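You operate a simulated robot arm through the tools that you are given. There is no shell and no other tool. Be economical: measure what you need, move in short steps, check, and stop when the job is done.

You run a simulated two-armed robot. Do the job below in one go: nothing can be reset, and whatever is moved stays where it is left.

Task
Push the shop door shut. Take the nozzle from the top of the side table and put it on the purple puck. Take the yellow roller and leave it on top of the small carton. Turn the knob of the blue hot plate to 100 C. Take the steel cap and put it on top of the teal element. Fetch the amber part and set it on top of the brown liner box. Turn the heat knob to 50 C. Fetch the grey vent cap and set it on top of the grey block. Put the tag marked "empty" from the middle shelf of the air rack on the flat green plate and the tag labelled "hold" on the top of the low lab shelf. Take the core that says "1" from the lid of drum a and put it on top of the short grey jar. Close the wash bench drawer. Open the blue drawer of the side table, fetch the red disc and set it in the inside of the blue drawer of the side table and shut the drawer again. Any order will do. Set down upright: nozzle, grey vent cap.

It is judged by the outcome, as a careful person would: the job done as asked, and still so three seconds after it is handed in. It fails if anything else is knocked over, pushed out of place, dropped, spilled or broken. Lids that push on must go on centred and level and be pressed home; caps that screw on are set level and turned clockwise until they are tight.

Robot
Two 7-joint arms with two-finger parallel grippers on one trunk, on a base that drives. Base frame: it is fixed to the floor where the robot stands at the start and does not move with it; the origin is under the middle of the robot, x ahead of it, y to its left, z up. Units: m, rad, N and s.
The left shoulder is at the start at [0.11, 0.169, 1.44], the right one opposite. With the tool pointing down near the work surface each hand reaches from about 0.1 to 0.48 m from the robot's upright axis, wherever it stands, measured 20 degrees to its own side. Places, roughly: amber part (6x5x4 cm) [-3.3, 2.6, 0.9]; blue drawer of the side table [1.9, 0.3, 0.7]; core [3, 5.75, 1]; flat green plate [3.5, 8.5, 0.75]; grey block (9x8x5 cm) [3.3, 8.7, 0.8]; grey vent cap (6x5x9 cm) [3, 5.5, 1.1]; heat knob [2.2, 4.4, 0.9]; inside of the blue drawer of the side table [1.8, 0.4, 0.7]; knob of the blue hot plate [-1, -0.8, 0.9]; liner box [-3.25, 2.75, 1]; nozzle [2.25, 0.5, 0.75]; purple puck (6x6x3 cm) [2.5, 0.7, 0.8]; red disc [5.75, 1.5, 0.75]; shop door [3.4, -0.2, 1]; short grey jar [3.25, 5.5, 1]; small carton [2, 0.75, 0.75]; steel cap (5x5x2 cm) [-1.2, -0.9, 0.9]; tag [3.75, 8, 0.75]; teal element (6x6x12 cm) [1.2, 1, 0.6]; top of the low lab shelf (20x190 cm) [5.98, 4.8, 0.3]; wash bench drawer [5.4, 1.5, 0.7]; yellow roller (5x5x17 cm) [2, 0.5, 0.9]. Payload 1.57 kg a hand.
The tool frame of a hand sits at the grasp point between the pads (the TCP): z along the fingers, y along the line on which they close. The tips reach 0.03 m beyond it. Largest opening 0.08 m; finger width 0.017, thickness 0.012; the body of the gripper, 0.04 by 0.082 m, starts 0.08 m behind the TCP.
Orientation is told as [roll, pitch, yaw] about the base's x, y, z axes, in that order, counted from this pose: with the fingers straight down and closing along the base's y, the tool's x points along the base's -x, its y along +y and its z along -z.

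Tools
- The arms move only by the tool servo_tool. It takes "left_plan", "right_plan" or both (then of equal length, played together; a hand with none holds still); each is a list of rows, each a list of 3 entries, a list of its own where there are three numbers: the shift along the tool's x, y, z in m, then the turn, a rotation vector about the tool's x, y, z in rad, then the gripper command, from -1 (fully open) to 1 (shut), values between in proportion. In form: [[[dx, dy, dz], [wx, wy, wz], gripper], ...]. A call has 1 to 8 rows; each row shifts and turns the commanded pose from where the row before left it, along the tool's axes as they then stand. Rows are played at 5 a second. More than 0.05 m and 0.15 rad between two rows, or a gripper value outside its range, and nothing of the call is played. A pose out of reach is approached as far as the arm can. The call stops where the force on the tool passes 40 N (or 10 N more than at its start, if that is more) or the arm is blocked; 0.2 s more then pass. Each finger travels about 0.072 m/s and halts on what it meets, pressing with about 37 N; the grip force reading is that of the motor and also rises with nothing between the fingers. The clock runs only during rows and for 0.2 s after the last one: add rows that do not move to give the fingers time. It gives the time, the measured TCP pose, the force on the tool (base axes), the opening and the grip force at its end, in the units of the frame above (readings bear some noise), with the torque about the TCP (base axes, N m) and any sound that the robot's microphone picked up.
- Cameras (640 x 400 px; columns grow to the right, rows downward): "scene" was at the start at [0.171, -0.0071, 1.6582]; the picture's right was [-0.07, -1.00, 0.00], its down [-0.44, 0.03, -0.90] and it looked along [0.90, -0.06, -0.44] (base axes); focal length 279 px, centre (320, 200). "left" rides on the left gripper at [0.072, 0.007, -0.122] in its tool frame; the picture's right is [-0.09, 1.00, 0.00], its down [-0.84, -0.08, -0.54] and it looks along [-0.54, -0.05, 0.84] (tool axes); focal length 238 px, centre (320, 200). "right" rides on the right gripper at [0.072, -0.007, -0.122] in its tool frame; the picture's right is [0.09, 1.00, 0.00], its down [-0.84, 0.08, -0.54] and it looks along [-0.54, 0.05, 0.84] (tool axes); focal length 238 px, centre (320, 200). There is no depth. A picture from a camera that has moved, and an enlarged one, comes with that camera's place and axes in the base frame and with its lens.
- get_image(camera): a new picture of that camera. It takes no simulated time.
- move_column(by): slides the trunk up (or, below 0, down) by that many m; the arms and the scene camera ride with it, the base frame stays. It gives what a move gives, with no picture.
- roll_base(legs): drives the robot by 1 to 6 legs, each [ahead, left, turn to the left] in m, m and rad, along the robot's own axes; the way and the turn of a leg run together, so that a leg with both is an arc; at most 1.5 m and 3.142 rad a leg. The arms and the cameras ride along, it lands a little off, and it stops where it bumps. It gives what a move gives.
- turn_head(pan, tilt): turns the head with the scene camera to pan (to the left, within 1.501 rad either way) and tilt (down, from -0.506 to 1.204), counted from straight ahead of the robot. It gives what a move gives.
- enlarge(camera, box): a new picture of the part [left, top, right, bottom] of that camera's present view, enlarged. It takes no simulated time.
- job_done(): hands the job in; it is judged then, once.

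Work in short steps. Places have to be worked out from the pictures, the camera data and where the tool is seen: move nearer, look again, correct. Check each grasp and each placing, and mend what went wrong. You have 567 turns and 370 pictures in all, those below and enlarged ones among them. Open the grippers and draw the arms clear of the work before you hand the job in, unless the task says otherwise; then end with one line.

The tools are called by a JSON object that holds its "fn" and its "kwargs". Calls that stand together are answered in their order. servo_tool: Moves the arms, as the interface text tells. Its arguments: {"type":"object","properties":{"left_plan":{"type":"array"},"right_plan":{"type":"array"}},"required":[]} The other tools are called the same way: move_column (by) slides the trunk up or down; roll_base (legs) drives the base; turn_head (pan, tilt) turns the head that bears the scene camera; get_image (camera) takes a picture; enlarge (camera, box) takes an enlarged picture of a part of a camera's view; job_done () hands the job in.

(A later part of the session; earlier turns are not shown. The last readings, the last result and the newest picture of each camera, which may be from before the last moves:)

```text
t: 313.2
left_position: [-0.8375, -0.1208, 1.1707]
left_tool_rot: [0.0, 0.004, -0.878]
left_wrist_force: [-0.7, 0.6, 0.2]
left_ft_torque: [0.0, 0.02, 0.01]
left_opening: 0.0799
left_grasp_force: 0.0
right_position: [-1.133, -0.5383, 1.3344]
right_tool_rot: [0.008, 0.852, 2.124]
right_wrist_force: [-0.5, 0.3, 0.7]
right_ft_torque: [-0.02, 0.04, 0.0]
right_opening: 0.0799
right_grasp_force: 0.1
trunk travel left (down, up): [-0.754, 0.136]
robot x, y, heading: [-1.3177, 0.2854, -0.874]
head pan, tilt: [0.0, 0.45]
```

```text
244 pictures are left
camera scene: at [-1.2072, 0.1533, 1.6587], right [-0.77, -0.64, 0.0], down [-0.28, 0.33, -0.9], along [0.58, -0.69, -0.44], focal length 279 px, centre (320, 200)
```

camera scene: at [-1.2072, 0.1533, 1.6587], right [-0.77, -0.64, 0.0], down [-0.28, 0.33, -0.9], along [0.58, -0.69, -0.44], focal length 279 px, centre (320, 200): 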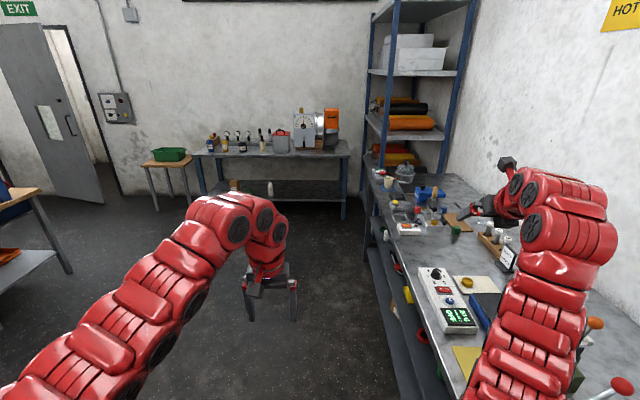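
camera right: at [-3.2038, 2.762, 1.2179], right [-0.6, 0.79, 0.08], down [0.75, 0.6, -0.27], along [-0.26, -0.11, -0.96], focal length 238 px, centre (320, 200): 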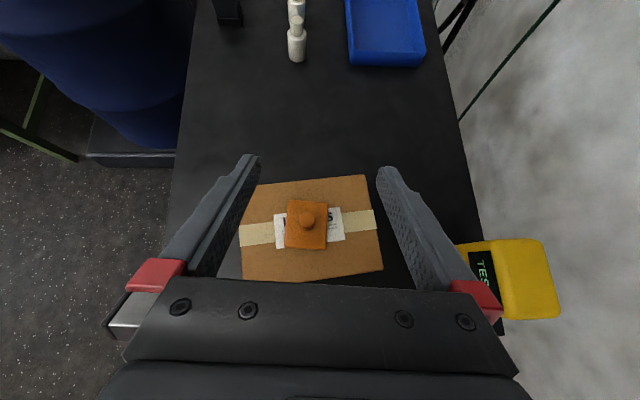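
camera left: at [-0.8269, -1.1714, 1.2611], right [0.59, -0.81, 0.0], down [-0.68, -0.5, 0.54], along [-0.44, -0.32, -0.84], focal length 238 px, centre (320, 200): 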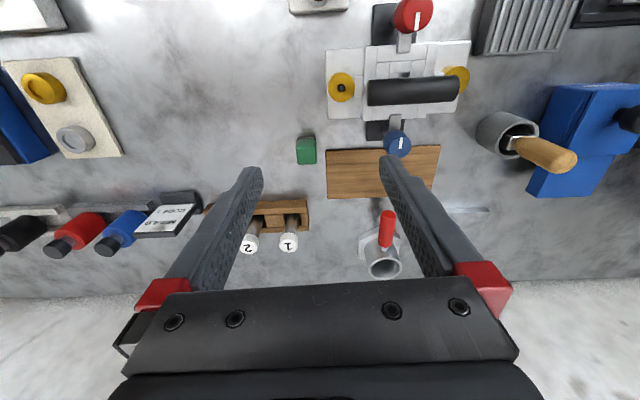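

{"fn": "roll_base", "kwargs": {"legs": [[0.3, 0.1, 0], [0.95, 0.57, 0], [0, 0, 0.85]]}}

{"fn": "roll_base", "kwargs": {"legs": [[1.4, -0.2, 0]]}}

{"fn": "get_image", "kwargs": {"camera": "scene"}}

```text
t: 322.9
left_position: [0.6207, -0.128, 1.17]
left_tool_rot: [0.0, 0.002, -0.005]
left_wrist_force: [0.1, 0.0, -0.7]
left_ft_torque: [-0.02, -0.04, 0.01]
left_opening: 0.0801
left_grasp_force: 0.0
right_position: [0.7499, -0.6216, 1.333]
right_tool_rot: [0.009, 0.853, 2.994]
right_wrist_force: [0.0, -0.4, -0.1]
right_ft_torque: [-0.01, -0.03, 0.02]
right_opening: 0.0797
right_grasp_force: 0.1
trunk travel left (down, up): [-0.754, 0.136]
robot x, y, heading: [0.0027, -0.2305, -0.006]
head pan, tilt: [0.0, 0.45]
```

```text
t: 329.9
left_position: [2.02, -0.3408, 1.1718]
left_tool_rot: [0.001, 0.004, -0.015]
left_wrist_force: [0.0, -0.5, 0.9]
left_ft_torque: [-0.02, 0.03, 0.0]
left_opening: 0.0802
left_grasp_force: 0.1
right_position: [2.1457, -0.8361, 1.3334]
right_tool_rot: [0.008, 0.852, 2.987]
right_wrist_force: [-0.1, 0.2, 0.7]
right_ft_torque: [-0.04, 0.04, -0.03]
right_opening: 0.08
right_grasp_force: 0.1
trunk travel left (down, up): [-0.754, 0.136]
robot x, y, heading: [1.398, -0.4408, -0.013]
head pan, tilt: [0.0, 0.45]
```

```text
243 pictures are left
camera scene: at [1.5706, -0.4416, 1.6587], right [-0.01, -1.0, 0.0], down [-0.44, 0.0, -0.9], along [0.9, -0.01, -0.44], focal length 279 px, centre (320, 200)
```

scene: 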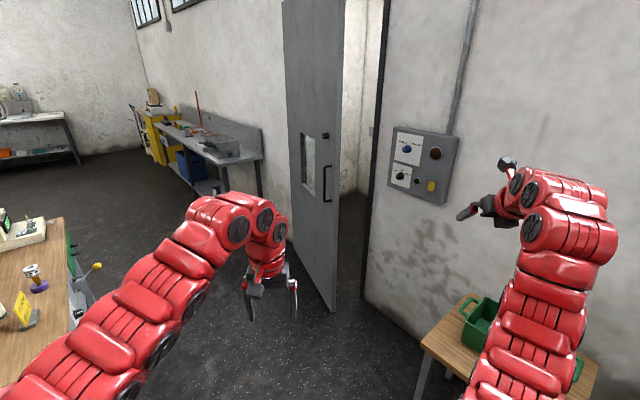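

The door is only ~15° open now (my earlier touch moved it). I drive to the space between table and door with the heading parallel to the wall, then turn to push it shut.

{"fn": "roll_base", "kwargs": {"legs": [[0, 0, 0.66], [0.69, -0.41, 0], [1.24, 0.18, 0]]}}

{"fn": "turn_head", "kwargs": {"pan": -1.2, "tilt": 0.55}}

{"fn": "get_image", "kwargs": {"camera": "scene"}}

```text
t: 341.8
left_position: [3.4661, 1.0155, 1.1715]
left_tool_rot: [-0.001, 0.003, 0.675]
left_wrist_force: [0.1, 0.1, 0.1]
left_ft_torque: [-0.02, 0.0, 0.0]
left_opening: 0.08
left_grasp_force: 0.2
right_position: [3.879, 0.7143, 1.3325]
right_tool_rot: [0.009, 0.856, -2.605]
right_wrist_force: [0.0, 0.4, -0.6]
right_ft_torque: [-0.01, 0.02, -0.01]
right_opening: 0.08
right_grasp_force: 0.0
trunk travel left (down, up): [-0.754, 0.136]
robot x, y, heading: [3.0517, 0.5419, 0.683]
head pan, tilt: [0.0, 0.45]
```

```text
t: 343.2
left_position: [3.4668, 1.0152, 1.1712]
left_tool_rot: [-0.001, 0.005, 0.677]
left_wrist_force: [0.0, -0.3, 1.1]
left_ft_torque: [0.01, -0.02, 0.01]
left_opening: 0.08
left_grasp_force: 0.0
right_position: [3.8797, 0.7156, 1.3342]
right_tool_rot: [0.009, 0.854, -2.606]
right_wrist_force: [0.0, 0.1, 0.3]
right_ft_torque: [-0.02, 0.02, 0.01]
right_opening: 0.08
right_grasp_force: 0.0
trunk travel left (down, up): [-0.754, 0.136]
robot x, y, heading: [3.0535, 0.5447, 0.679]
head pan, tilt: [-1.201, 0.55]
```

```text
242 pictures are left
camera scene: at [3.1912, 0.5498, 1.6497], right [-0.5, -0.87, 0.0], down [-0.45, 0.26, -0.85], along [0.74, -0.42, -0.52], focal length 279 px, centre (320, 200)
```

scene: 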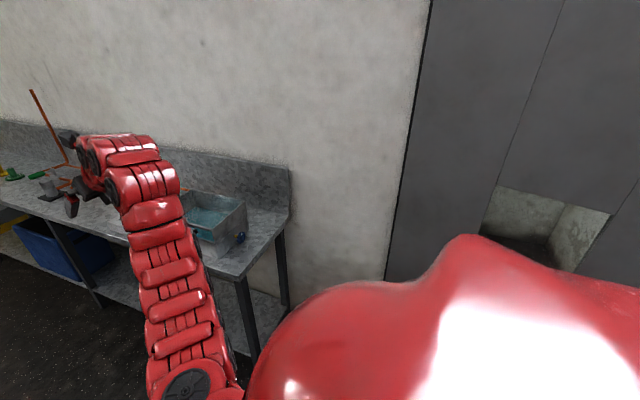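

{"fn": "roll_base", "kwargs": {"legs": [[0, 0, -0.9]]}}

{"fn": "turn_head", "kwargs": {"pan": -0.7, "tilt": 0.6}}

{"fn": "get_image", "kwargs": {"camera": "scene"}}

```text
t: 346.0
left_position: [3.6797, 0.5097, 1.1709]
left_tool_rot: [-0.001, 0.004, -0.229]
left_wrist_force: [-0.2, 0.6, 0.3]
left_ft_torque: [0.02, 0.01, -0.01]
left_opening: 0.08
left_grasp_force: 0.1
right_position: [3.698, 0.0002, 1.3325]
right_tool_rot: [0.008, 0.853, 2.773]
right_wrist_force: [0.4, -1.0, -0.1]
right_ft_torque: [0.0, -0.02, -0.01]
right_opening: 0.0799
right_grasp_force: 0.1
trunk travel left (down, up): [-0.754, 0.136]
robot x, y, heading: [3.0547, 0.5455, -0.224]
head pan, tilt: [-1.201, 0.55]
```

```text
t: 346.9
left_position: [3.6789, 0.51, 1.1709]
left_tool_rot: [-0.001, 0.006, -0.228]
left_wrist_force: [-0.4, -0.3, -0.6]
left_ft_torque: [0.03, -0.02, 0.01]
left_opening: 0.0798
left_grasp_force: 0.1
right_position: [3.6977, 0.0005, 1.3328]
right_tool_rot: [0.009, 0.854, 2.774]
right_wrist_force: [0.6, 0.5, 0.2]
right_ft_torque: [-0.01, 0.02, -0.01]
right_opening: 0.0801
right_grasp_force: 0.1
trunk travel left (down, up): [-0.754, 0.136]
robot x, y, heading: [3.0494, 0.5473, -0.227]
head pan, tilt: [-0.7, 0.6]
```

```text
241 pictures are left
camera scene: at [3.1824, 0.4556, 1.6452], right [-0.8, -0.6, 0.0], down [-0.34, 0.45, -0.83], along [0.5, -0.66, -0.56], focal length 279 px, centre (320, 200)
```

scene: 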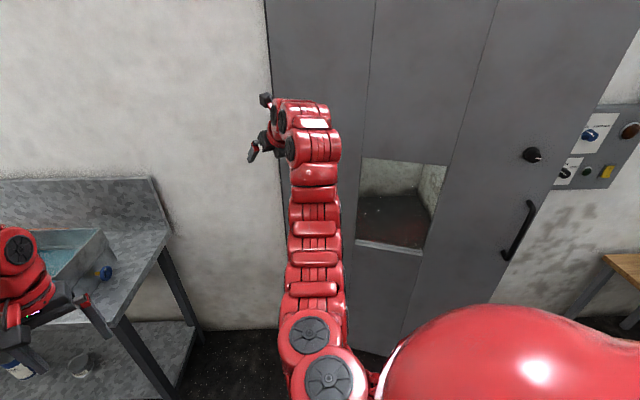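

{"fn": "roll_base", "kwargs": {"legs": [[0, 0, -0.72]]}}

{"fn": "move_column", "kwargs": {"by": -0.3}}

{"fn": "turn_head", "kwargs": {"pan": 0, "tilt": 0.5}}

{"fn": "get_image", "kwargs": {"camera": "scene"}}

```text
t: 349.2
left_position: [3.5062, 0.1091, 1.1714]
left_tool_rot: [0.001, 0.008, -0.938]
left_wrist_force: [-0.5, 0.0, -0.3]
left_ft_torque: [0.0, -0.01, 0.02]
left_opening: 0.0801
left_grasp_force: 0.0
right_position: [3.1882, -0.2886, 1.3325]
right_tool_rot: [0.01, 0.854, 2.065]
right_wrist_force: [-0.4, 0.1, 0.4]
right_ft_torque: [-0.01, -0.03, -0.01]
right_opening: 0.08
right_grasp_force: 0.0
trunk travel left (down, up): [-0.754, 0.136]
robot x, y, heading: [3.05, 0.5444, -0.933]
head pan, tilt: [-0.7, 0.6]
```

```text
t: 352.2
left_position: [3.5064, 0.1105, 0.8711]
left_tool_rot: [-0.001, 0.004, -0.935]
left_wrist_force: [0.2, 1.2, 0.1]
left_ft_torque: [0.0, 0.02, -0.03]
left_opening: 0.0798
left_grasp_force: 0.1
right_position: [3.1876, -0.2897, 1.034]
right_tool_rot: [0.007, 0.856, 2.066]
right_wrist_force: [0.4, 0.2, 0.1]
right_ft_torque: [0.0, 0.0, 0.02]
right_opening: 0.0802
right_grasp_force: 0.1
trunk travel left (down, up): [-0.454, 0.436]
robot x, y, heading: [3.0531, 0.5501, -0.934]
head pan, tilt: [-0.7, 0.6]
```

```text
t: 353.2
left_position: [3.5049, 0.1103, 0.8703]
left_tool_rot: [0.0, 0.006, -0.939]
left_wrist_force: [-0.8, -0.5, -0.4]
left_ft_torque: [-0.01, -0.02, 0.02]
left_opening: 0.0801
left_grasp_force: 0.1
right_position: [3.187, -0.2892, 1.0335]
right_tool_rot: [0.01, 0.855, 2.064]
right_wrist_force: [-0.7, 0.1, -0.2]
right_ft_torque: [0.0, -0.03, 0.02]
right_opening: 0.08
right_grasp_force: 0.1
trunk travel left (down, up): [-0.454, 0.436]
robot x, y, heading: [3.0492, 0.5428, -0.931]
head pan, tilt: [0.0, 0.499]
```

```text
240 pictures are left
camera scene: at [3.1528, 0.4063, 1.3542], right [-0.8, -0.59, 0.0], down [-0.28, 0.39, -0.88], along [0.52, -0.71, -0.48], focal length 279 px, centre (320, 200)
```

scene: 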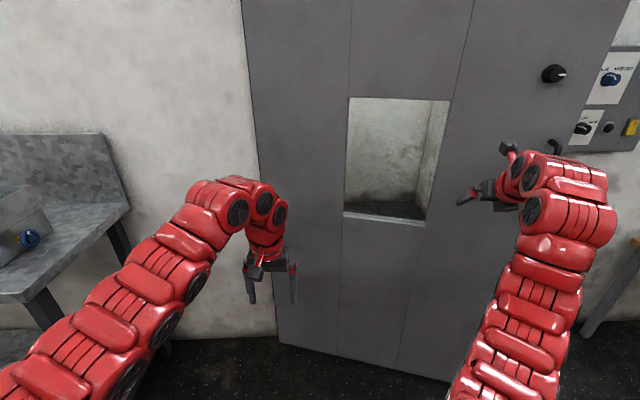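

The leaf is about 18° open with hinge at left. I close the right gripper to a fist and drive ahead to push it.

{"fn": "servo_tool", "kwargs": {"right_plan": [[[0, 0, 0], [0, 0, 0], 0.3], [[0, 0, 0], [0, 0, 0], 1], [[0, 0, 0], [0, 0, 0], 1], [[0, 0, 0], [0, 0, 0], 1], [[0, 0, 0], [0, 0, 0], 1], [[0, 0, 0], [0, 0, 0], 1]]}}

{"fn": "roll_base", "kwargs": {"legs": [[0.3, 0, 0]]}}

{"fn": "get_image", "kwargs": {"camera": "scene"}}

```text
t: 354.6
left_position: [3.5048, 0.1095, 0.8693]
left_tool_rot: [-0.001, 0.007, -0.937]
left_wrist_force: [-0.3, 0.0, -0.5]
left_ft_torque: [-0.01, -0.01, 0.03]
left_opening: 0.0802
left_grasp_force: 0.0
right_position: [3.1874, -0.2888, 1.0335]
right_tool_rot: [0.008, 0.855, 2.064]
right_wrist_force: [0.2, 0.3, -0.8]
right_ft_torque: [-0.01, -0.03, 0.02]
right_opening: 0.0
right_grasp_force: 20.7
trunk travel left (down, up): [-0.454, 0.436]
robot x, y, heading: [3.0524, 0.546, -0.933]
head pan, tilt: [0.0, 0.499]
```

```text
t: 356.7
left_position: [3.6857, -0.1286, 0.8705]
left_tool_rot: [0.001, 0.006, -0.935]
left_wrist_force: [-0.4, -0.1, -0.4]
left_ft_torque: [0.0, 0.0, -0.02]
left_opening: 0.08
left_grasp_force: 0.2
right_position: [3.3693, -0.5311, 1.0332]
right_tool_rot: [0.009, 0.854, 2.066]
right_wrist_force: [-0.1, -0.4, -0.3]
right_ft_torque: [-0.02, 0.0, 0.02]
right_opening: 0.0
right_grasp_force: 21.2
trunk travel left (down, up): [-0.454, 0.436]
robot x, y, heading: [3.2303, 0.3038, -0.93]
head pan, tilt: [0.0, 0.499]
```

```text
239 pictures are left
camera scene: at [3.3323, 0.1661, 1.3541], right [-0.8, -0.6, 0.0], down [-0.29, 0.38, -0.88], along [0.52, -0.7, -0.48], focal length 279 px, centre (320, 200)
```

scene: 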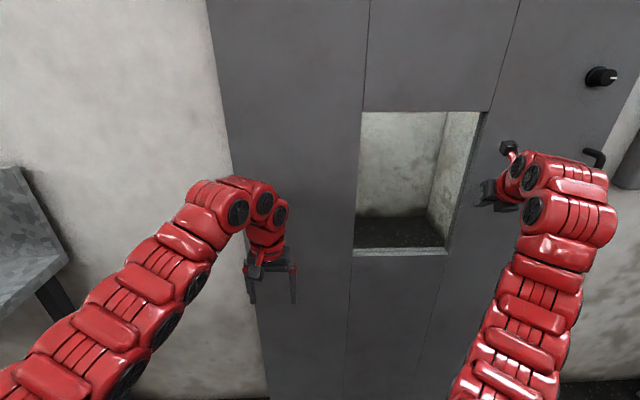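

The leaf moves freely. Push another 0.15 m.

{"fn": "roll_base", "kwargs": {"legs": [[0.15, 0, 0]]}}

{"fn": "turn_head", "kwargs": {"pan": -0.6, "tilt": 0.4}}

{"fn": "get_image", "kwargs": {"camera": "scene"}}

```text
t: 357.6
left_position: [3.7043, -0.154, 0.8721]
left_tool_rot: [-0.003, 0.002, -0.936]
left_wrist_force: [-0.1, 0.1, 0.2]
left_ft_torque: [0.01, -0.04, 0.0]
left_opening: 0.0802
left_grasp_force: 0.2
right_position: [3.3824, -0.5495, 1.0371]
right_tool_rot: [0.01, 0.845, 2.066]
right_wrist_force: [-6.3, 21.7, 6.3]
right_ft_torque: [0.15, -0.08, 0.31]
right_opening: 0.0
right_grasp_force: 21.4
trunk travel left (down, up): [-0.454, 0.436]
robot x, y, heading: [3.253, 0.2775, -0.93]
head pan, tilt: [0.0, 0.499]
stopped in leg 1: the force on the tool passed its limit at 180 N (the readings are from after the stop); the commanded pose is now the measured one
```

```text
t: 358.6
left_position: [3.7041, -0.1539, 0.8726]
left_tool_rot: [-0.002, 0.002, -0.934]
left_wrist_force: [-0.1, -0.1, -0.1]
left_ft_torque: [-0.02, 0.0, -0.02]
left_opening: 0.0802
left_grasp_force: 0.0
right_position: [3.3826, -0.5492, 1.0362]
right_tool_rot: [0.009, 0.845, 2.065]
right_wrist_force: [-12.3, 26.9, 5.9]
right_ft_torque: [0.26, 0.01, 0.37]
right_opening: 0.0
right_grasp_force: 21.4
trunk travel left (down, up): [-0.454, 0.436]
robot x, y, heading: [3.2506, 0.2722, -0.935]
head pan, tilt: [-0.6, 0.4]
```

```text
238 pictures are left
camera scene: at [3.2994, 0.1248, 1.3641], right [-1.0, -0.04, 0.0], down [-0.01, 0.39, -0.92], along [0.04, -0.92, -0.39], focal length 279 px, centre (320, 200)
```

scene: 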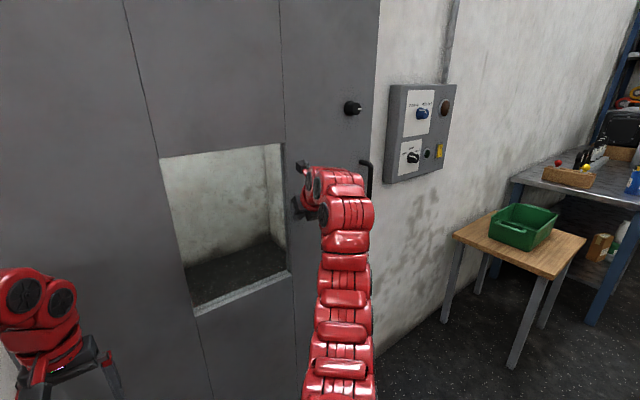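

The door is flush with its frame and blocks: shut. I back away and check it stays.

{"fn": "roll_base", "kwargs": {"legs": [[-0.35, 0, 0]]}}

{"fn": "get_image", "kwargs": {"camera": "scene"}}

```text
t: 360.9
left_position: [3.4958, 0.1266, 0.8704]
left_tool_rot: [0.0, 0.005, -0.936]
left_wrist_force: [0.5, 0.6, 0.5]
left_ft_torque: [-0.01, -0.03, 0.03]
left_opening: 0.0797
left_grasp_force: 0.0
right_position: [3.1734, -0.2702, 1.0335]
right_tool_rot: [0.007, 0.841, 2.067]
right_wrist_force: [-0.6, -0.1, -0.4]
right_ft_torque: [-0.01, 0.0, 0.05]
right_opening: 0.0
right_grasp_force: 21.4
trunk travel left (down, up): [-0.454, 0.436]
robot x, y, heading: [3.0424, 0.558, -0.934]
head pan, tilt: [-0.6, 0.4]
```

```text
237 pictures are left
camera scene: at [3.0908, 0.4024, 1.3635], right [-1.0, -0.04, 0.0], down [-0.01, 0.39, -0.92], along [0.04, -0.92, -0.39], focal length 279 px, centre (320, 200)
```

scene: 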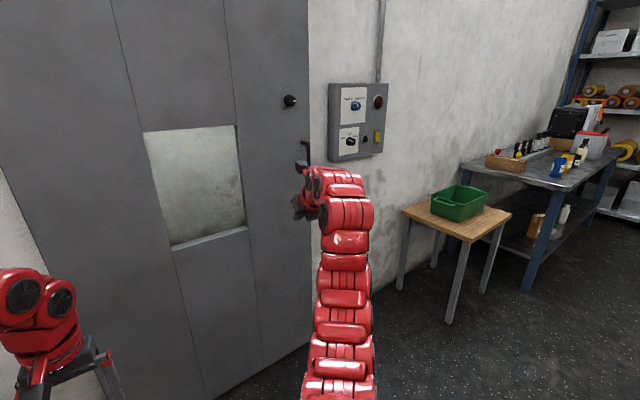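

Door shut. Next the wash bench: raise trunk, turn along the wall and drive toward it.

{"fn": "move_column", "kwargs": {"by": 0.3}}

{"fn": "roll_base", "kwargs": {"legs": [[0, 0, 1.6], [0.3, 0.35, 0], [1.1, 0, 0]]}}

{"fn": "turn_head", "kwargs": {"pan": -0.7, "tilt": 0.55}}

{"fn": "get_image", "kwargs": {"camera": "scene"}}

```text
t: 363.9
left_position: [3.4942, 0.1257, 1.1697]
left_tool_rot: [0.0, 0.006, -0.935]
left_wrist_force: [-0.5, 0.3, -0.8]
left_ft_torque: [-0.01, 0.01, 0.01]
left_opening: 0.0803
left_grasp_force: 0.1
right_position: [3.1725, -0.2713, 1.3337]
right_tool_rot: [0.006, 0.839, 2.067]
right_wrist_force: [0.4, -0.4, 0.5]
right_ft_torque: [-0.02, -0.01, 0.0]
right_opening: 0.0
right_grasp_force: 21.9
trunk travel left (down, up): [-0.754, 0.136]
robot x, y, heading: [3.0386, 0.5603, -0.933]
head pan, tilt: [-0.6, 0.4]
```

```text
t: 370.1
left_position: [3.5515, 1.3245, 1.1682]
left_tool_rot: [-0.002, 0.013, 0.592]
left_wrist_force: [-0.2, 1.0, 0.1]
left_ft_torque: [-0.04, -0.02, -0.01]
left_opening: 0.0801
left_grasp_force: 0.0
right_position: [3.9362, 0.9881, 1.3322]
right_tool_rot: [0.008, 0.839, -2.691]
right_wrist_force: [0.2, -0.2, 0.6]
right_ft_torque: [-0.02, 0.0, -0.02]
right_opening: 0.0
right_grasp_force: 21.0
trunk travel left (down, up): [-0.754, 0.136]
robot x, y, heading: [3.1008, 0.8888, 0.605]
head pan, tilt: [-0.6, 0.4]
stopped in leg 2: the robot was blocked; the commanded pose is now the measured one
```

```text
t: 370.9
left_position: [3.5521, 1.3264, 1.1683]
left_tool_rot: [0.0, 0.012, 0.595]
left_wrist_force: [0.5, 0.1, -0.7]
left_ft_torque: [-0.02, -0.01, -0.02]
left_opening: 0.08
left_grasp_force: 0.1
right_position: [3.9352, 0.9899, 1.3316]
right_tool_rot: [0.01, 0.839, -2.685]
right_wrist_force: [-0.9, 0.7, -0.3]
right_ft_torque: [-0.02, -0.01, -0.02]
right_opening: 0.0001
right_grasp_force: 21.3
trunk travel left (down, up): [-0.754, 0.136]
robot x, y, heading: [3.1024, 0.8892, 0.6]
head pan, tilt: [-0.7, 0.55]
```

```text
236 pictures are left
camera scene: at [3.2558, 0.9276, 1.6494], right [-0.1, -1.0, 0.0], down [-0.52, 0.05, -0.85], along [0.85, -0.08, -0.52], focal length 279 px, centre (320, 200)
```

scene: 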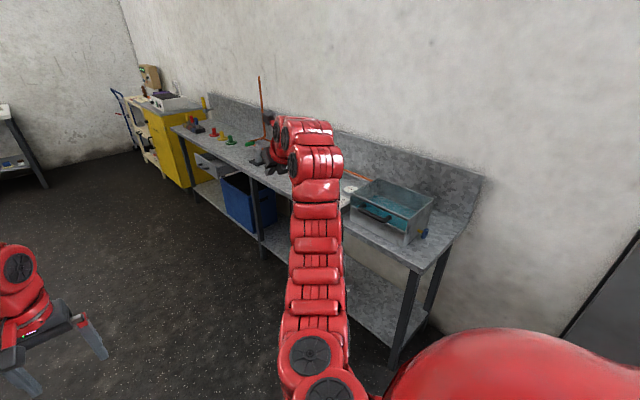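

I bumped the table's side. I look at the table to check that nothing moved.

{"fn": "turn_head", "kwargs": {"pan": 1.4, "tilt": 0.75}}

{"fn": "get_image", "kwargs": {"camera": "scene"}}

```text
t: 372.9
left_position: [3.5506, 1.3231, 1.1695]
left_tool_rot: [0.0, 0.007, 0.593]
left_wrist_force: [-0.5, 0.0, -0.2]
left_ft_torque: [0.0, 0.0, -0.01]
left_opening: 0.0802
left_grasp_force: 0.1
right_position: [3.9347, 0.9863, 1.3336]
right_tool_rot: [0.007, 0.838, -2.69]
right_wrist_force: [-0.5, -0.2, 0.0]
right_ft_torque: [0.02, -0.03, -0.02]
right_opening: 0.0
right_grasp_force: 21.2
trunk travel left (down, up): [-0.754, 0.136]
robot x, y, heading: [3.1028, 0.8892, 0.601]
head pan, tilt: [1.4, 0.75]
```

```text
235 pictures are left
camera scene: at [3.1307, 1.0078, 1.6323], right [0.91, 0.42, 0.0], down [0.28, -0.62, -0.73], along [-0.3, 0.67, -0.68], focal length 279 px, centre (320, 200)
```

scene: 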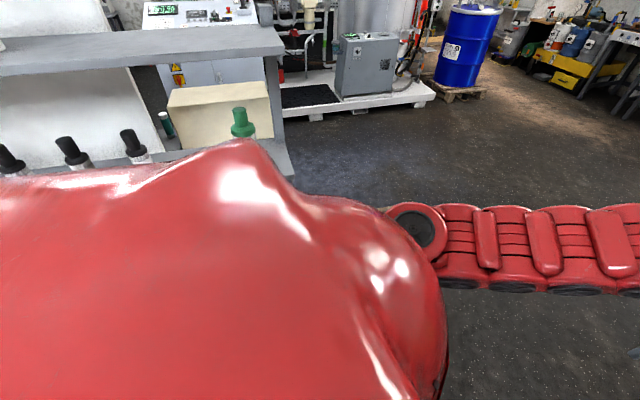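

{"fn": "roll_base", "kwargs": {"legs": [[0, -0.4, 0]]}}

{"fn": "get_image", "kwargs": {"camera": "scene"}}

```text
t: 375.4
left_position: [3.7809, 0.9875, 1.1693]
left_tool_rot: [-0.002, 0.006, 0.593]
left_wrist_force: [0.7, 0.2, -0.4]
left_ft_torque: [-0.02, -0.01, -0.01]
left_opening: 0.0801
left_grasp_force: 0.0
right_position: [4.1649, 0.6501, 1.3344]
right_tool_rot: [0.009, 0.839, -2.691]
right_wrist_force: [-0.5, 0.2, -0.1]
right_ft_torque: [-0.02, -0.01, -0.03]
right_opening: 0.0002
right_grasp_force: 21.7
trunk travel left (down, up): [-0.754, 0.136]
robot x, y, heading: [3.3288, 0.5501, 0.6]
head pan, tilt: [1.4, 0.75]
```

```text
234 pictures are left
camera scene: at [3.361, 0.6714, 1.6323], right [0.91, 0.42, 0.0], down [0.28, -0.62, -0.73], along [-0.3, 0.66, -0.68], focal length 279 px, centre (320, 200)
```

scene: 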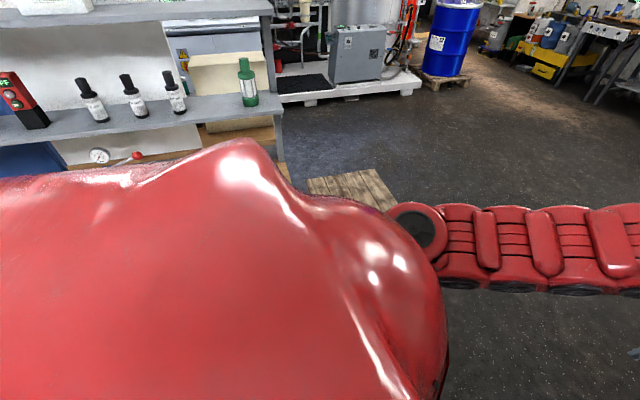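

Only furniture was nudged, as far as I can see; I'll verify the tabletop on return. I now drive along the wash bench.

{"fn": "roll_base", "kwargs": {"legs": [[0.7, 0.1, 0], [1.0, 0.45, 0], [0, 0, -1.2]]}}

{"fn": "turn_head", "kwargs": {"pan": -0.2, "tilt": 0.6}}

{"fn": "get_image", "kwargs": {"camera": "scene"}}

```text
t: 387.4
left_position: [4.9936, 1.7062, 1.1694]
left_tool_rot: [0.0, 0.008, -0.593]
left_wrist_force: [0.2, 0.0, 0.7]
left_ft_torque: [0.0, 0.0, -0.02]
left_opening: 0.0802
left_grasp_force: 0.1
right_position: [4.8257, 1.2243, 1.333]
right_tool_rot: [0.01, 0.84, 2.409]
right_wrist_force: [0.8, 0.2, -0.6]
right_ft_torque: [0.04, -0.01, -0.01]
right_opening: 0.0002
right_grasp_force: 21.2
trunk travel left (down, up): [-0.754, 0.136]
robot x, y, heading: [4.4219, 1.9607, -0.584]
head pan, tilt: [1.4, 0.75]
```

```text
t: 389.1
left_position: [4.9929, 1.7064, 1.1695]
left_tool_rot: [-0.002, 0.009, -0.594]
left_wrist_force: [0.6, -0.2, 0.3]
left_ft_torque: [-0.01, 0.0, 0.0]
left_opening: 0.0802
left_grasp_force: 0.1
right_position: [4.8258, 1.2239, 1.3335]
right_tool_rot: [0.009, 0.84, 2.41]
right_wrist_force: [-0.1, -0.2, 1.1]
right_ft_torque: [0.01, 0.02, 0.01]
right_opening: 0.0
right_grasp_force: 21.1
trunk travel left (down, up): [-0.754, 0.136]
robot x, y, heading: [4.415, 1.9614, -0.586]
head pan, tilt: [-0.201, 0.6]
```

```text
233 pictures are left
camera scene: at [4.5483, 1.8535, 1.6451], right [-0.71, -0.71, 0.0], down [-0.4, 0.4, -0.82], along [0.58, -0.58, -0.57], focal length 279 px, centre (320, 200)
```

scene: 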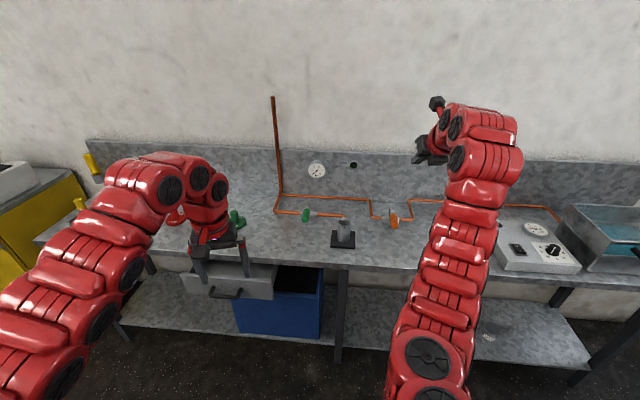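

{"fn": "roll_base", "kwargs": {"legs": [[0, 0, -0.31], [0, 0.55, 0]]}}

{"fn": "turn_head", "kwargs": {"pan": 0, "tilt": 0.65}}

{"fn": "get_image", "kwargs": {"camera": "scene"}}

```text
t: 393.2
left_position: [5.3143, 1.8879, 1.1707]
left_tool_rot: [0.001, 0.009, -0.898]
left_wrist_force: [-1.1, -0.5, 0.2]
left_ft_torque: [-0.03, 0.02, 0.04]
left_opening: 0.08
left_grasp_force: 0.0
right_position: [5.0083, 1.4786, 1.333]
right_tool_rot: [0.006, 0.839, 2.103]
right_wrist_force: [0.5, -0.1, -0.3]
right_ft_torque: [0.01, 0.03, 0.02]
right_opening: 0.0001
right_grasp_force: 21.2
trunk travel left (down, up): [-0.754, 0.136]
robot x, y, heading: [4.8424, 2.2998, -0.89]
head pan, tilt: [-0.201, 0.6]
```

```text
t: 393.9
left_position: [5.3138, 1.8887, 1.1699]
left_tool_rot: [-0.004, 0.01, -0.897]
left_wrist_force: [0.6, -0.2, -0.3]
left_ft_torque: [-0.01, 0.05, 0.03]
left_opening: 0.0801
left_grasp_force: 0.0
right_position: [5.0082, 1.4786, 1.3337]
right_tool_rot: [0.008, 0.84, 2.103]
right_wrist_force: [-0.2, 0.2, 0.2]
right_ft_torque: [0.0, 0.0, 0.0]
right_opening: 0.0001
right_grasp_force: 21.5
trunk travel left (down, up): [-0.754, 0.136]
robot x, y, heading: [4.8425, 2.298, -0.89]
head pan, tilt: [0.0, 0.649]
```

```text
232 pictures are left
camera scene: at [4.9473, 2.1722, 1.6409], right [-0.78, -0.63, 0.0], down [-0.38, 0.47, -0.8], along [0.5, -0.62, -0.6], focal length 279 px, centre (320, 200)
```

scene: 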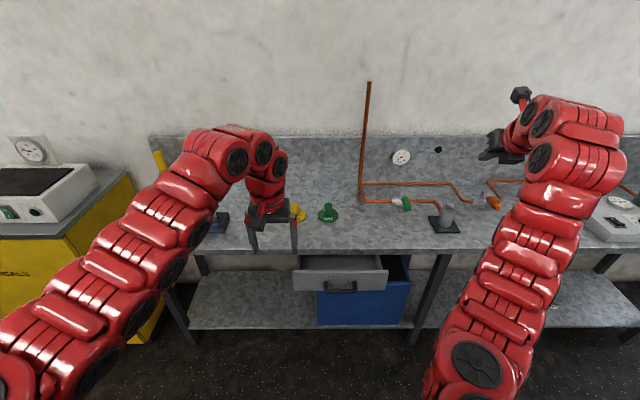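

{"fn": "get_image", "kwargs": {"camera": "left"}}

{"fn": "enlarge", "kwargs": {"camera": "scene", "box": [200, 180, 420, 310]}}

```text
231 pictures are left
camera left: at [5.2742, 1.9484, 1.2927], right [0.84, 0.55, 0.0], down [0.46, -0.71, 0.54], along [0.29, -0.45, -0.84], focal length 238 px, centre (320, 200)
```

left: 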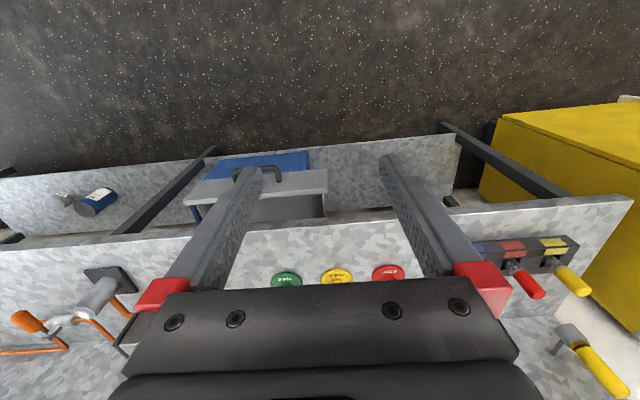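

```text
2.91 times, centred on (310, 245) of scene
camera zoom: at [4.9473, 2.1722, 1.6409], right [-0.78, -0.63, 0.0], down [-0.38, 0.47, -0.8], along [0.5, -0.62, -0.6], focal length 812 px, centre (349, 69)
```

zoom: 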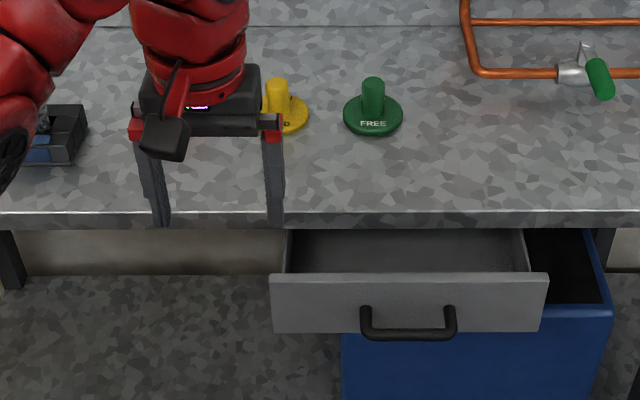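

The drawer front is about 0.89 m ahead, slightly right. I shift left, lower trunk and hand to drawer height with the fist closed.

{"fn": "roll_base", "kwargs": {"legs": [[-0.05, 0.3, 0]]}}

{"fn": "move_column", "kwargs": {"by": -0.4}}

{"fn": "servo_tool", "kwargs": {"right_plan": [[[-0.033, 0, 0.03], [0, 0, 0], 1], [[-0.033, 0, 0.03], [0, 0, 0], 1], [[-0.033, 0, 0.03], [0, 0, 0], 1], [[-0.033, 0, 0.03], [0, 0, 0], 1], [[-0.033, 0, 0.03], [0, 0, 0], 1], [[0, 0, 0], [0, 0, 0], 1]]}}

{"fn": "get_image", "kwargs": {"camera": "scene"}}

{"fn": "get_image", "kwargs": {"camera": "right"}}

```text
t: 396.0
left_position: [5.5169, 2.1194, 1.17]
left_tool_rot: [-0.001, 0.009, -0.893]
left_wrist_force: [0.6, 0.0, -0.5]
left_ft_torque: [0.03, -0.02, 0.0]
left_opening: 0.08
left_grasp_force: 0.1
right_position: [5.2128, 1.7066, 1.3329]
right_tool_rot: [0.007, 0.84, 2.107]
right_wrist_force: [0.3, -0.1, -0.5]
right_ft_torque: [0.01, 0.01, 0.0]
right_opening: 0.0
right_grasp_force: 21.9
trunk travel left (down, up): [-0.754, 0.136]
robot x, y, heading: [5.0418, 2.5324, -0.885]
head pan, tilt: [0.0, 0.649]
```

```text
t: 399.8
left_position: [5.5162, 2.1186, 0.7704]
left_tool_rot: [-0.003, 0.01, -0.893]
left_wrist_force: [-0.5, 0.6, 0.6]
left_ft_torque: [-0.05, 0.01, 0.0]
left_opening: 0.0799
left_grasp_force: 0.1
right_position: [5.2124, 1.7083, 0.9333]
right_tool_rot: [0.008, 0.84, 2.107]
right_wrist_force: [-0.4, 0.2, 0.3]
right_ft_torque: [0.02, -0.03, 0.0]
right_opening: 0.0
right_grasp_force: 21.1
trunk travel left (down, up): [-0.354, 0.536]
robot x, y, heading: [5.0453, 2.5289, -0.881]
head pan, tilt: [0.0, 0.649]
```

```text
t: 401.2
left_position: [5.517, 2.1192, 0.7698]
left_tool_rot: [-0.002, 0.009, -0.893]
left_wrist_force: [0.9, 0.4, 0.9]
left_ft_torque: [0.0, 0.01, 0.03]
left_opening: 0.0801
left_grasp_force: 0.1
right_position: [5.2141, 1.7059, 0.7085]
right_tool_rot: [0.006, 0.839, 2.107]
right_wrist_force: [-0.2, 0.2, -1.0]
right_ft_torque: [0.0, 0.0, -0.02]
right_opening: 0.0001
right_grasp_force: 21.5
trunk travel left (down, up): [-0.354, 0.536]
robot x, y, heading: [5.0424, 2.5319, -0.883]
head pan, tilt: [0.0, 0.649]
```

```text
229 pictures are left
camera scene: at [5.1492, 2.4017, 1.2409], right [-0.77, -0.63, 0.0], down [-0.38, 0.47, -0.8], along [0.5, -0.62, -0.6], focal length 279 px, centre (320, 200)
```

scene: 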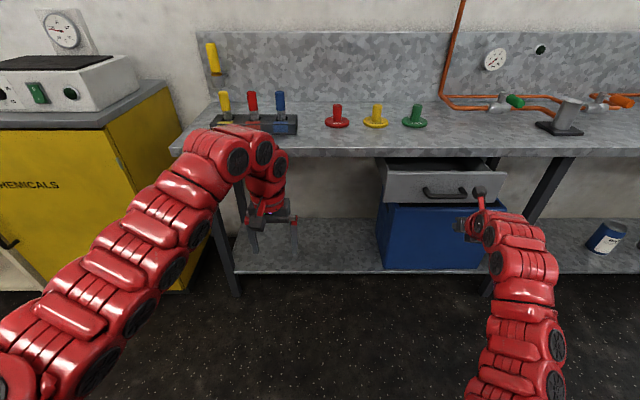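

```text
228 pictures are left
camera right: at [5.1999, 1.7479, 0.8435], right [-0.83, -0.56, 0.07], down [-0.55, 0.79, -0.26], along [0.09, -0.26, -0.96], focal length 238 px, centre (320, 200)
```

right: 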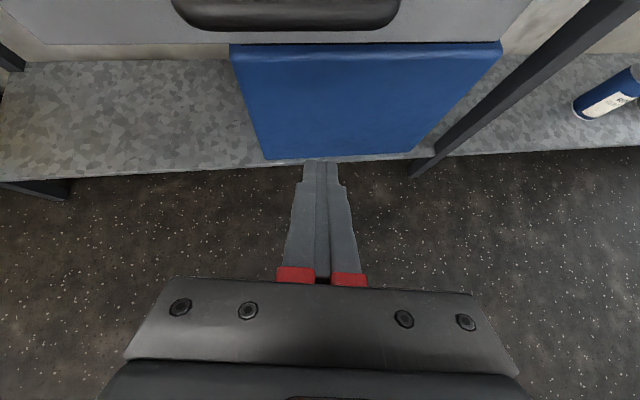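

The fist is level with the drawer front but aligned with the handle; I shift 7 cm right and drive ahead to push the panel.

{"fn": "servo_tool", "kwargs": {"right_plan": [[[0, 0.035, 0], [0, 0, 0], 1], [[0, 0.035, 0], [0, 0, 0], 1], [[0, 0, 0], [0, 0, 0], 1]]}}

{"fn": "roll_base", "kwargs": {"legs": [[0.2, 0, 0]]}}

{"fn": "get_image", "kwargs": {"camera": "scene"}}

```text
t: 402.0
left_position: [5.5164, 2.1189, 0.7692]
left_tool_rot: [-0.002, 0.007, -0.894]
left_wrist_force: [-0.1, -0.3, -0.5]
left_ft_torque: [0.0, 0.02, -0.01]
left_opening: 0.08
left_grasp_force: 0.1
right_position: [5.1529, 1.6698, 0.7113]
right_tool_rot: [0.008, 0.838, 2.106]
right_wrist_force: [-0.3, -0.3, 0.5]
right_ft_torque: [0.01, 0.0, 0.01]
right_opening: 0.0001
right_grasp_force: 21.2
trunk travel left (down, up): [-0.354, 0.536]
robot x, y, heading: [5.044, 2.5309, -0.886]
head pan, tilt: [0.0, 0.649]
```

```text
t: 403.6
left_position: [5.6437, 1.9666, 0.7692]
left_tool_rot: [-0.001, 0.009, -0.891]
left_wrist_force: [0.1, 0.0, 0.0]
left_ft_torque: [0.03, 0.01, -0.03]
left_opening: 0.0798
left_grasp_force: 0.0
right_position: [5.2811, 1.516, 0.7111]
right_tool_rot: [0.008, 0.841, 2.109]
right_wrist_force: [-0.5, 0.0, 0.3]
right_ft_torque: [0.0, 0.02, 0.0]
right_opening: 0.0
right_grasp_force: 21.0
trunk travel left (down, up): [-0.354, 0.536]
robot x, y, heading: [5.1726, 2.3758, -0.884]
head pan, tilt: [0.0, 0.649]
```

```text
227 pictures are left
camera scene: at [5.276, 2.2476, 1.2407], right [-0.77, -0.63, 0.0], down [-0.38, 0.47, -0.8], along [0.51, -0.61, -0.61], focal length 279 px, centre (320, 200)
```

scene: 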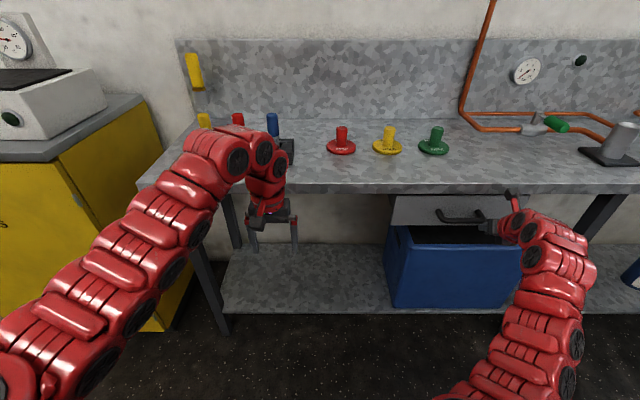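

The drawer has moved in. I push on a little until it stops.

{"fn": "roll_base", "kwargs": {"legs": [[0.08, 0, 0]]}}

{"fn": "enlarge", "kwargs": {"camera": "scene", "box": [360, 150, 560, 280]}}

```text
t: 404.4
left_position: [5.6489, 1.9612, 0.7702]
left_tool_rot: [-0.002, 0.006, -0.892]
left_wrist_force: [0.0, -0.4, -0.3]
left_ft_torque: [0.0, -0.01, 0.02]
left_opening: 0.08
left_grasp_force: 0.0
right_position: [5.2817, 1.5129, 0.7133]
right_tool_rot: [0.005, 0.833, 2.105]
right_wrist_force: [-7.3, 22.2, 11.8]
right_ft_torque: [0.11, -0.15, 0.4]
right_opening: 0.0
right_grasp_force: 21.3
trunk travel left (down, up): [-0.354, 0.536]
robot x, y, heading: [5.1765, 2.3694, -0.882]
head pan, tilt: [0.0, 0.649]
stopped in leg 1: the force on the tool passed its limit at 98 N (the readings are from after the stop); the commanded pose is now the measured one
```

```text
3.08 times, centred on (460, 215) of scene
camera zoom: at [5.2804, 2.2451, 1.2414], right [-0.77, -0.63, 0.0], down [-0.38, 0.47, -0.8], along [0.51, -0.62, -0.6], focal length 858 px, centre (-111, 154)
```

zoom: 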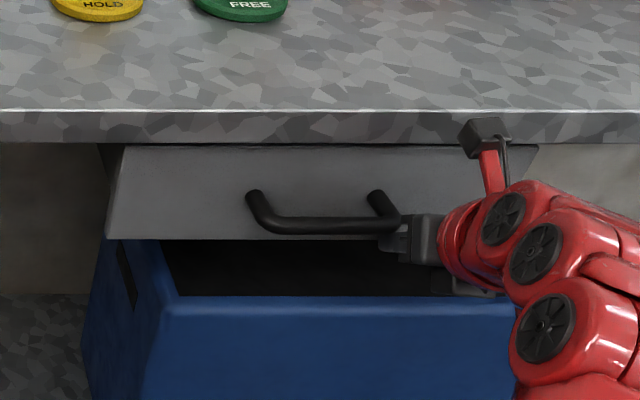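

The drawer is shut. I back off, raise the trunk and right hand, to fetch the red disc with the left hand.

{"fn": "roll_base", "kwargs": {"legs": [[-0.2, 0, 0]]}}

{"fn": "move_column", "kwargs": {"by": 0.4}}

{"fn": "servo_tool", "kwargs": {"right_plan": [[[0.033, 0, -0.03], [0, 0, 0], 1], [[0.033, 0, -0.03], [0, 0, 0], 1], [[0.033, 0, -0.03], [0, 0, 0], 0], [[0.033, 0, -0.03], [0, 0, 0], -1], [[0.033, 0, -0.03], [0, 0, 0], -1], [[0, 0, 0], [0, 0, 0], -1]]}}

{"fn": "get_image", "kwargs": {"camera": "left"}}

```text
t: 406.0
left_position: [5.5219, 2.1138, 0.7698]
left_tool_rot: [-0.002, 0.008, -0.891]
left_wrist_force: [-0.1, -0.5, -0.7]
left_ft_torque: [0.01, -0.03, 0.02]
left_opening: 0.0802
left_grasp_force: 0.0
right_position: [5.1559, 1.6664, 0.7099]
right_tool_rot: [0.005, 0.829, 2.105]
right_wrist_force: [-0.1, 0.3, -0.2]
right_ft_torque: [0.01, -0.02, -0.02]
right_opening: 0.0001
right_grasp_force: 21.5
trunk travel left (down, up): [-0.354, 0.536]
robot x, y, heading: [5.0518, 2.5243, -0.884]
head pan, tilt: [0.0, 0.649]
```

```text
t: 409.8
left_position: [5.524, 2.1125, 1.1689]
left_tool_rot: [-0.003, 0.011, -0.892]
left_wrist_force: [0.4, 0.3, 0.5]
left_ft_torque: [-0.01, 0.0, 0.01]
left_opening: 0.08
left_grasp_force: 0.1
right_position: [5.1571, 1.6654, 1.1102]
right_tool_rot: [0.005, 0.829, 2.105]
right_wrist_force: [0.4, -0.2, -0.5]
right_ft_torque: [0.03, 0.02, 0.01]
right_opening: 0.0
right_grasp_force: 21.4
trunk travel left (down, up): [-0.754, 0.136]
robot x, y, heading: [5.0521, 2.5234, -0.877]
head pan, tilt: [0.0, 0.649]
```

```text
t: 411.2
left_position: [5.5229, 2.1125, 1.1685]
left_tool_rot: [-0.001, 0.012, -0.893]
left_wrist_force: [0.2, 0.4, -0.8]
left_ft_torque: [0.01, 0.01, 0.0]
left_opening: 0.0799
left_grasp_force: 0.1
right_position: [5.1589, 1.6639, 1.3339]
right_tool_rot: [0.005, 0.829, 2.104]
right_wrist_force: [-0.4, -0.7, 0.1]
right_ft_torque: [0.01, 0.02, -0.01]
right_opening: 0.0801
right_grasp_force: 0.1
trunk travel left (down, up): [-0.754, 0.136]
robot x, y, heading: [5.0526, 2.5258, -0.881]
head pan, tilt: [0.0, 0.649]
```

```text
225 pictures are left
camera left: at [5.4834, 2.1729, 1.2922], right [0.83, 0.55, 0.0], down [0.47, -0.7, 0.53], along [0.29, -0.45, -0.85], focal length 238 px, centre (320, 200)
```

left: 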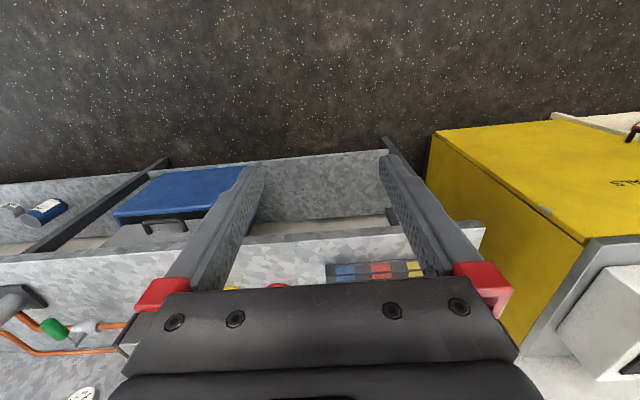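

{"fn": "roll_base", "kwargs": {"legs": [[0, -0.17, 0], [0.45, 0, 0]]}}

{"fn": "get_image", "kwargs": {"camera": "left"}}

```text
t: 415.0
left_position: [5.6842, 1.6606, 1.1692]
left_tool_rot: [-0.002, 0.011, -0.884]
left_wrist_force: [0.7, 0.1, -0.9]
left_ft_torque: [-0.02, 0.01, 0.0]
left_opening: 0.0801
left_grasp_force: 0.1
right_position: [5.3243, 1.2087, 1.3354]
right_tool_rot: [0.006, 0.828, 2.115]
right_wrist_force: [0.5, -0.7, 0.1]
right_ft_torque: [0.01, -0.02, -0.01]
right_opening: 0.0803
right_grasp_force: 0.0
trunk travel left (down, up): [-0.754, 0.136]
robot x, y, heading: [5.2079, 2.0654, -0.875]
head pan, tilt: [0.0, 0.649]
```

```text
224 pictures are left
camera left: at [5.6447, 1.7191, 1.2926], right [0.83, 0.56, 0.0], down [0.47, -0.7, 0.53], along [0.3, -0.44, -0.85], focal length 238 px, centre (320, 200)
```

left: 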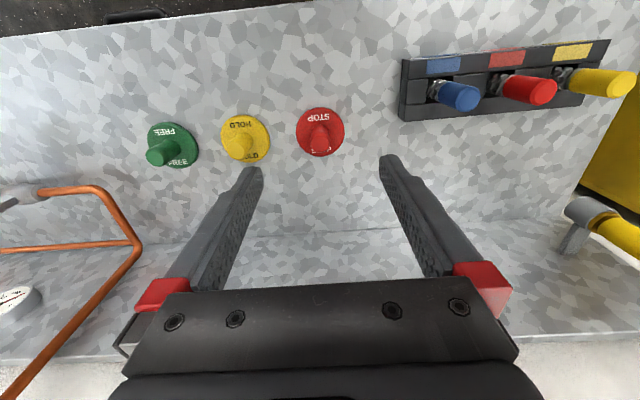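

Red disc is 6 cm ahead. Advance and descend.

{"fn": "roll_base", "kwargs": {"legs": [[0.06, -0.005, 0]]}}

{"fn": "servo_tool", "kwargs": {"left_plan": [[[0, 0, 0.045], [0, 0, 0], -1], [[0, 0, 0.045], [0, 0, 0], -1], [[0, 0, 0.045], [0, 0, 0], -1], [[0, 0, 0.04], [0, 0, 0], -1], [[0, 0, 0], [0, 0, 0], -1]]}}

{"fn": "get_image", "kwargs": {"camera": "left"}}

```text
t: 416.0
left_position: [5.7176, 1.6139, 1.1707]
left_tool_rot: [-0.002, 0.009, -0.883]
left_wrist_force: [-1.6, -0.1, 0.0]
left_ft_torque: [-0.03, -0.03, -0.02]
left_opening: 0.08
left_grasp_force: 0.0
right_position: [5.3561, 1.1622, 1.3357]
right_tool_rot: [0.006, 0.832, 2.114]
right_wrist_force: [0.5, 0.3, 0.3]
right_ft_torque: [0.01, 0.0, 0.02]
right_opening: 0.0799
right_grasp_force: 0.0
trunk travel left (down, up): [-0.754, 0.136]
robot x, y, heading: [5.2441, 2.0159, -0.873]
head pan, tilt: [0.0, 0.649]
```

```text
t: 417.2
left_position: [5.7159, 1.5979, 1.1346]
left_tool_rot: [-0.001, 0.013, -0.878]
left_wrist_force: [-0.1, -1.0, 0.4]
left_ft_torque: [0.02, 0.0, -0.01]
left_opening: 0.0801
left_grasp_force: 0.2
left hand out of reach, approached as far as the arm can: row 1, 2, 3, 4
right_position: [5.3591, 1.1585, 1.3325]
right_tool_rot: [0.006, 0.829, 2.113]
right_wrist_force: [0.8, 0.2, -0.9]
right_ft_torque: [0.04, 0.02, 0.03]
right_opening: 0.0801
right_grasp_force: 0.1
trunk travel left (down, up): [-0.754, 0.136]
robot x, y, heading: [5.2446, 2.0186, -0.873]
head pan, tilt: [0.0, 0.649]
```

```text
223 pictures are left
camera left: at [5.6747, 1.6572, 1.2574], right [0.83, 0.56, 0.0], down [0.48, -0.7, 0.53], along [0.3, -0.44, -0.85], focal length 238 px, centre (320, 200)
```

left: 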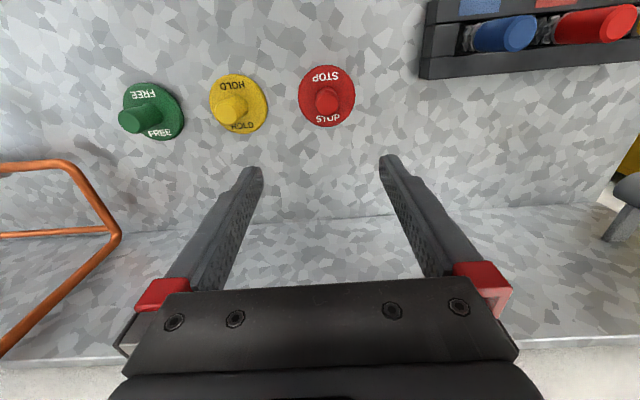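

The arm must be further out to go down: I back the base 6 cm and extend the arm 6 cm, then descend.

{"fn": "roll_base", "kwargs": {"legs": [[-0.06, 0.01, 0]]}}

{"fn": "servo_tool", "kwargs": {"left_plan": [[[-0.03, 0, -0.01], [0, 0, 0], -1], [[-0.03, 0, 0.0], [0, 0, 0], -1], [[0, 0, 0.045], [0, 0, 0], -1], [[0, 0, 0.045], [0, 0, 0], -1], [[0, 0, 0.045], [0, 0, 0], -1], [[0, 0, 0], [0, 0, 0], -1]]}}

{"fn": "get_image", "kwargs": {"camera": "left"}}

```text
t: 418.2
left_position: [5.686, 1.6492, 1.1327]
left_tool_rot: [0.0, 0.016, -0.877]
left_wrist_force: [-0.4, 1.2, -0.4]
left_ft_torque: [-0.02, -0.03, 0.03]
left_opening: 0.0801
left_grasp_force: 0.0
right_position: [5.3282, 1.2093, 1.3326]
right_tool_rot: [0.006, 0.828, 2.114]
right_wrist_force: [1.0, -0.8, -0.2]
right_ft_torque: [-0.01, -0.01, -0.02]
right_opening: 0.08
right_grasp_force: 0.1
trunk travel left (down, up): [-0.754, 0.136]
robot x, y, heading: [5.2094, 2.0675, -0.876]
head pan, tilt: [0.0, 0.649]
```

```text
t: 419.6
left_position: [5.7236, 1.6057, 1.0089]
left_tool_rot: [-0.002, 0.012, -0.879]
left_wrist_force: [-0.5, -0.4, 0.3]
left_ft_torque: [-0.03, -0.01, 0.03]
left_opening: 0.0798
left_grasp_force: 0.1
right_position: [5.3279, 1.2125, 1.3347]
right_tool_rot: [0.006, 0.83, 2.113]
right_wrist_force: [0.2, -0.2, 0.1]
right_ft_torque: [0.0, 0.01, -0.01]
right_opening: 0.0801
right_grasp_force: 0.1
trunk travel left (down, up): [-0.754, 0.136]
robot x, y, heading: [5.2104, 2.0716, -0.873]
head pan, tilt: [0.0, 0.649]
```

```text
222 pictures are left
camera left: at [5.6826, 1.6655, 1.1325], right [0.82, 0.57, 0.0], down [0.48, -0.7, 0.53], along [0.3, -0.44, -0.85], focal length 238 px, centre (320, 200)
```

left: 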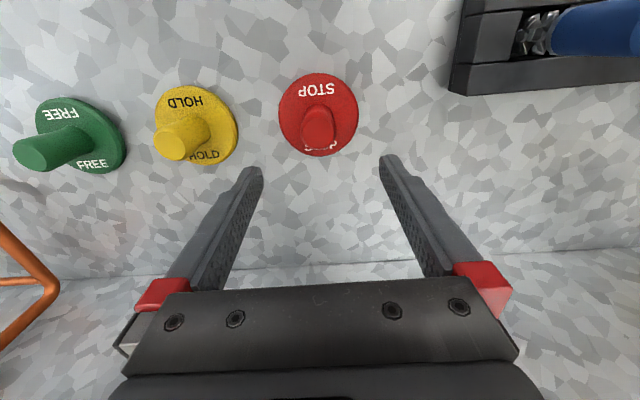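

Centred over the knob. Descend 11 cm and grip the knob.

{"fn": "servo_tool", "kwargs": {"left_plan": [[[0.004, -0.001, 0.04], [0, 0, 0], -1], [[0, 0, 0.04], [0, 0, 0], -1], [[0, 0, 0.03], [0, 0, 0], -1], [[0, 0, 0], [0, 0, 0], -1]]}}

{"fn": "get_image", "kwargs": {"camera": "left"}}

```text
t: 420.6
left_position: [5.7189, 1.609, 0.8976]
left_tool_rot: [-0.003, 0.012, -0.88]
left_wrist_force: [0.7, -0.4, -0.2]
left_ft_torque: [0.02, 0.03, 0.0]
left_opening: 0.0801
left_grasp_force: 0.0
right_position: [5.3281, 1.2121, 1.3354]
right_tool_rot: [0.007, 0.829, 2.113]
right_wrist_force: [-1.0, 0.2, -0.5]
right_ft_torque: [-0.01, 0.02, 0.03]
right_opening: 0.0802
right_grasp_force: 0.1
trunk travel left (down, up): [-0.754, 0.136]
robot x, y, heading: [5.2097, 2.0693, -0.872]
head pan, tilt: [0.0, 0.649]
```

```text
221 pictures are left
camera left: at [5.6782, 1.6686, 1.0214], right [0.82, 0.57, 0.0], down [0.48, -0.7, 0.53], along [0.3, -0.44, -0.85], focal length 238 px, centre (320, 200)
```

left: 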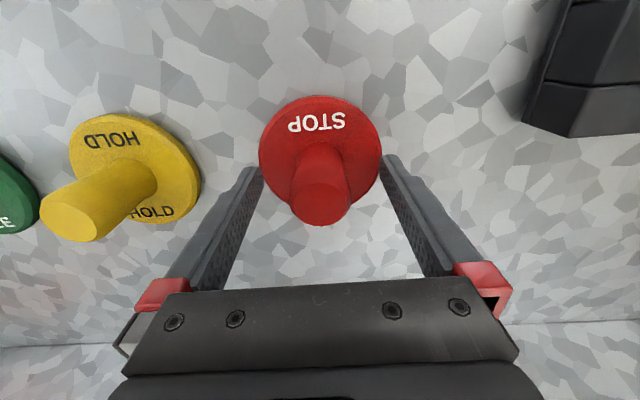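

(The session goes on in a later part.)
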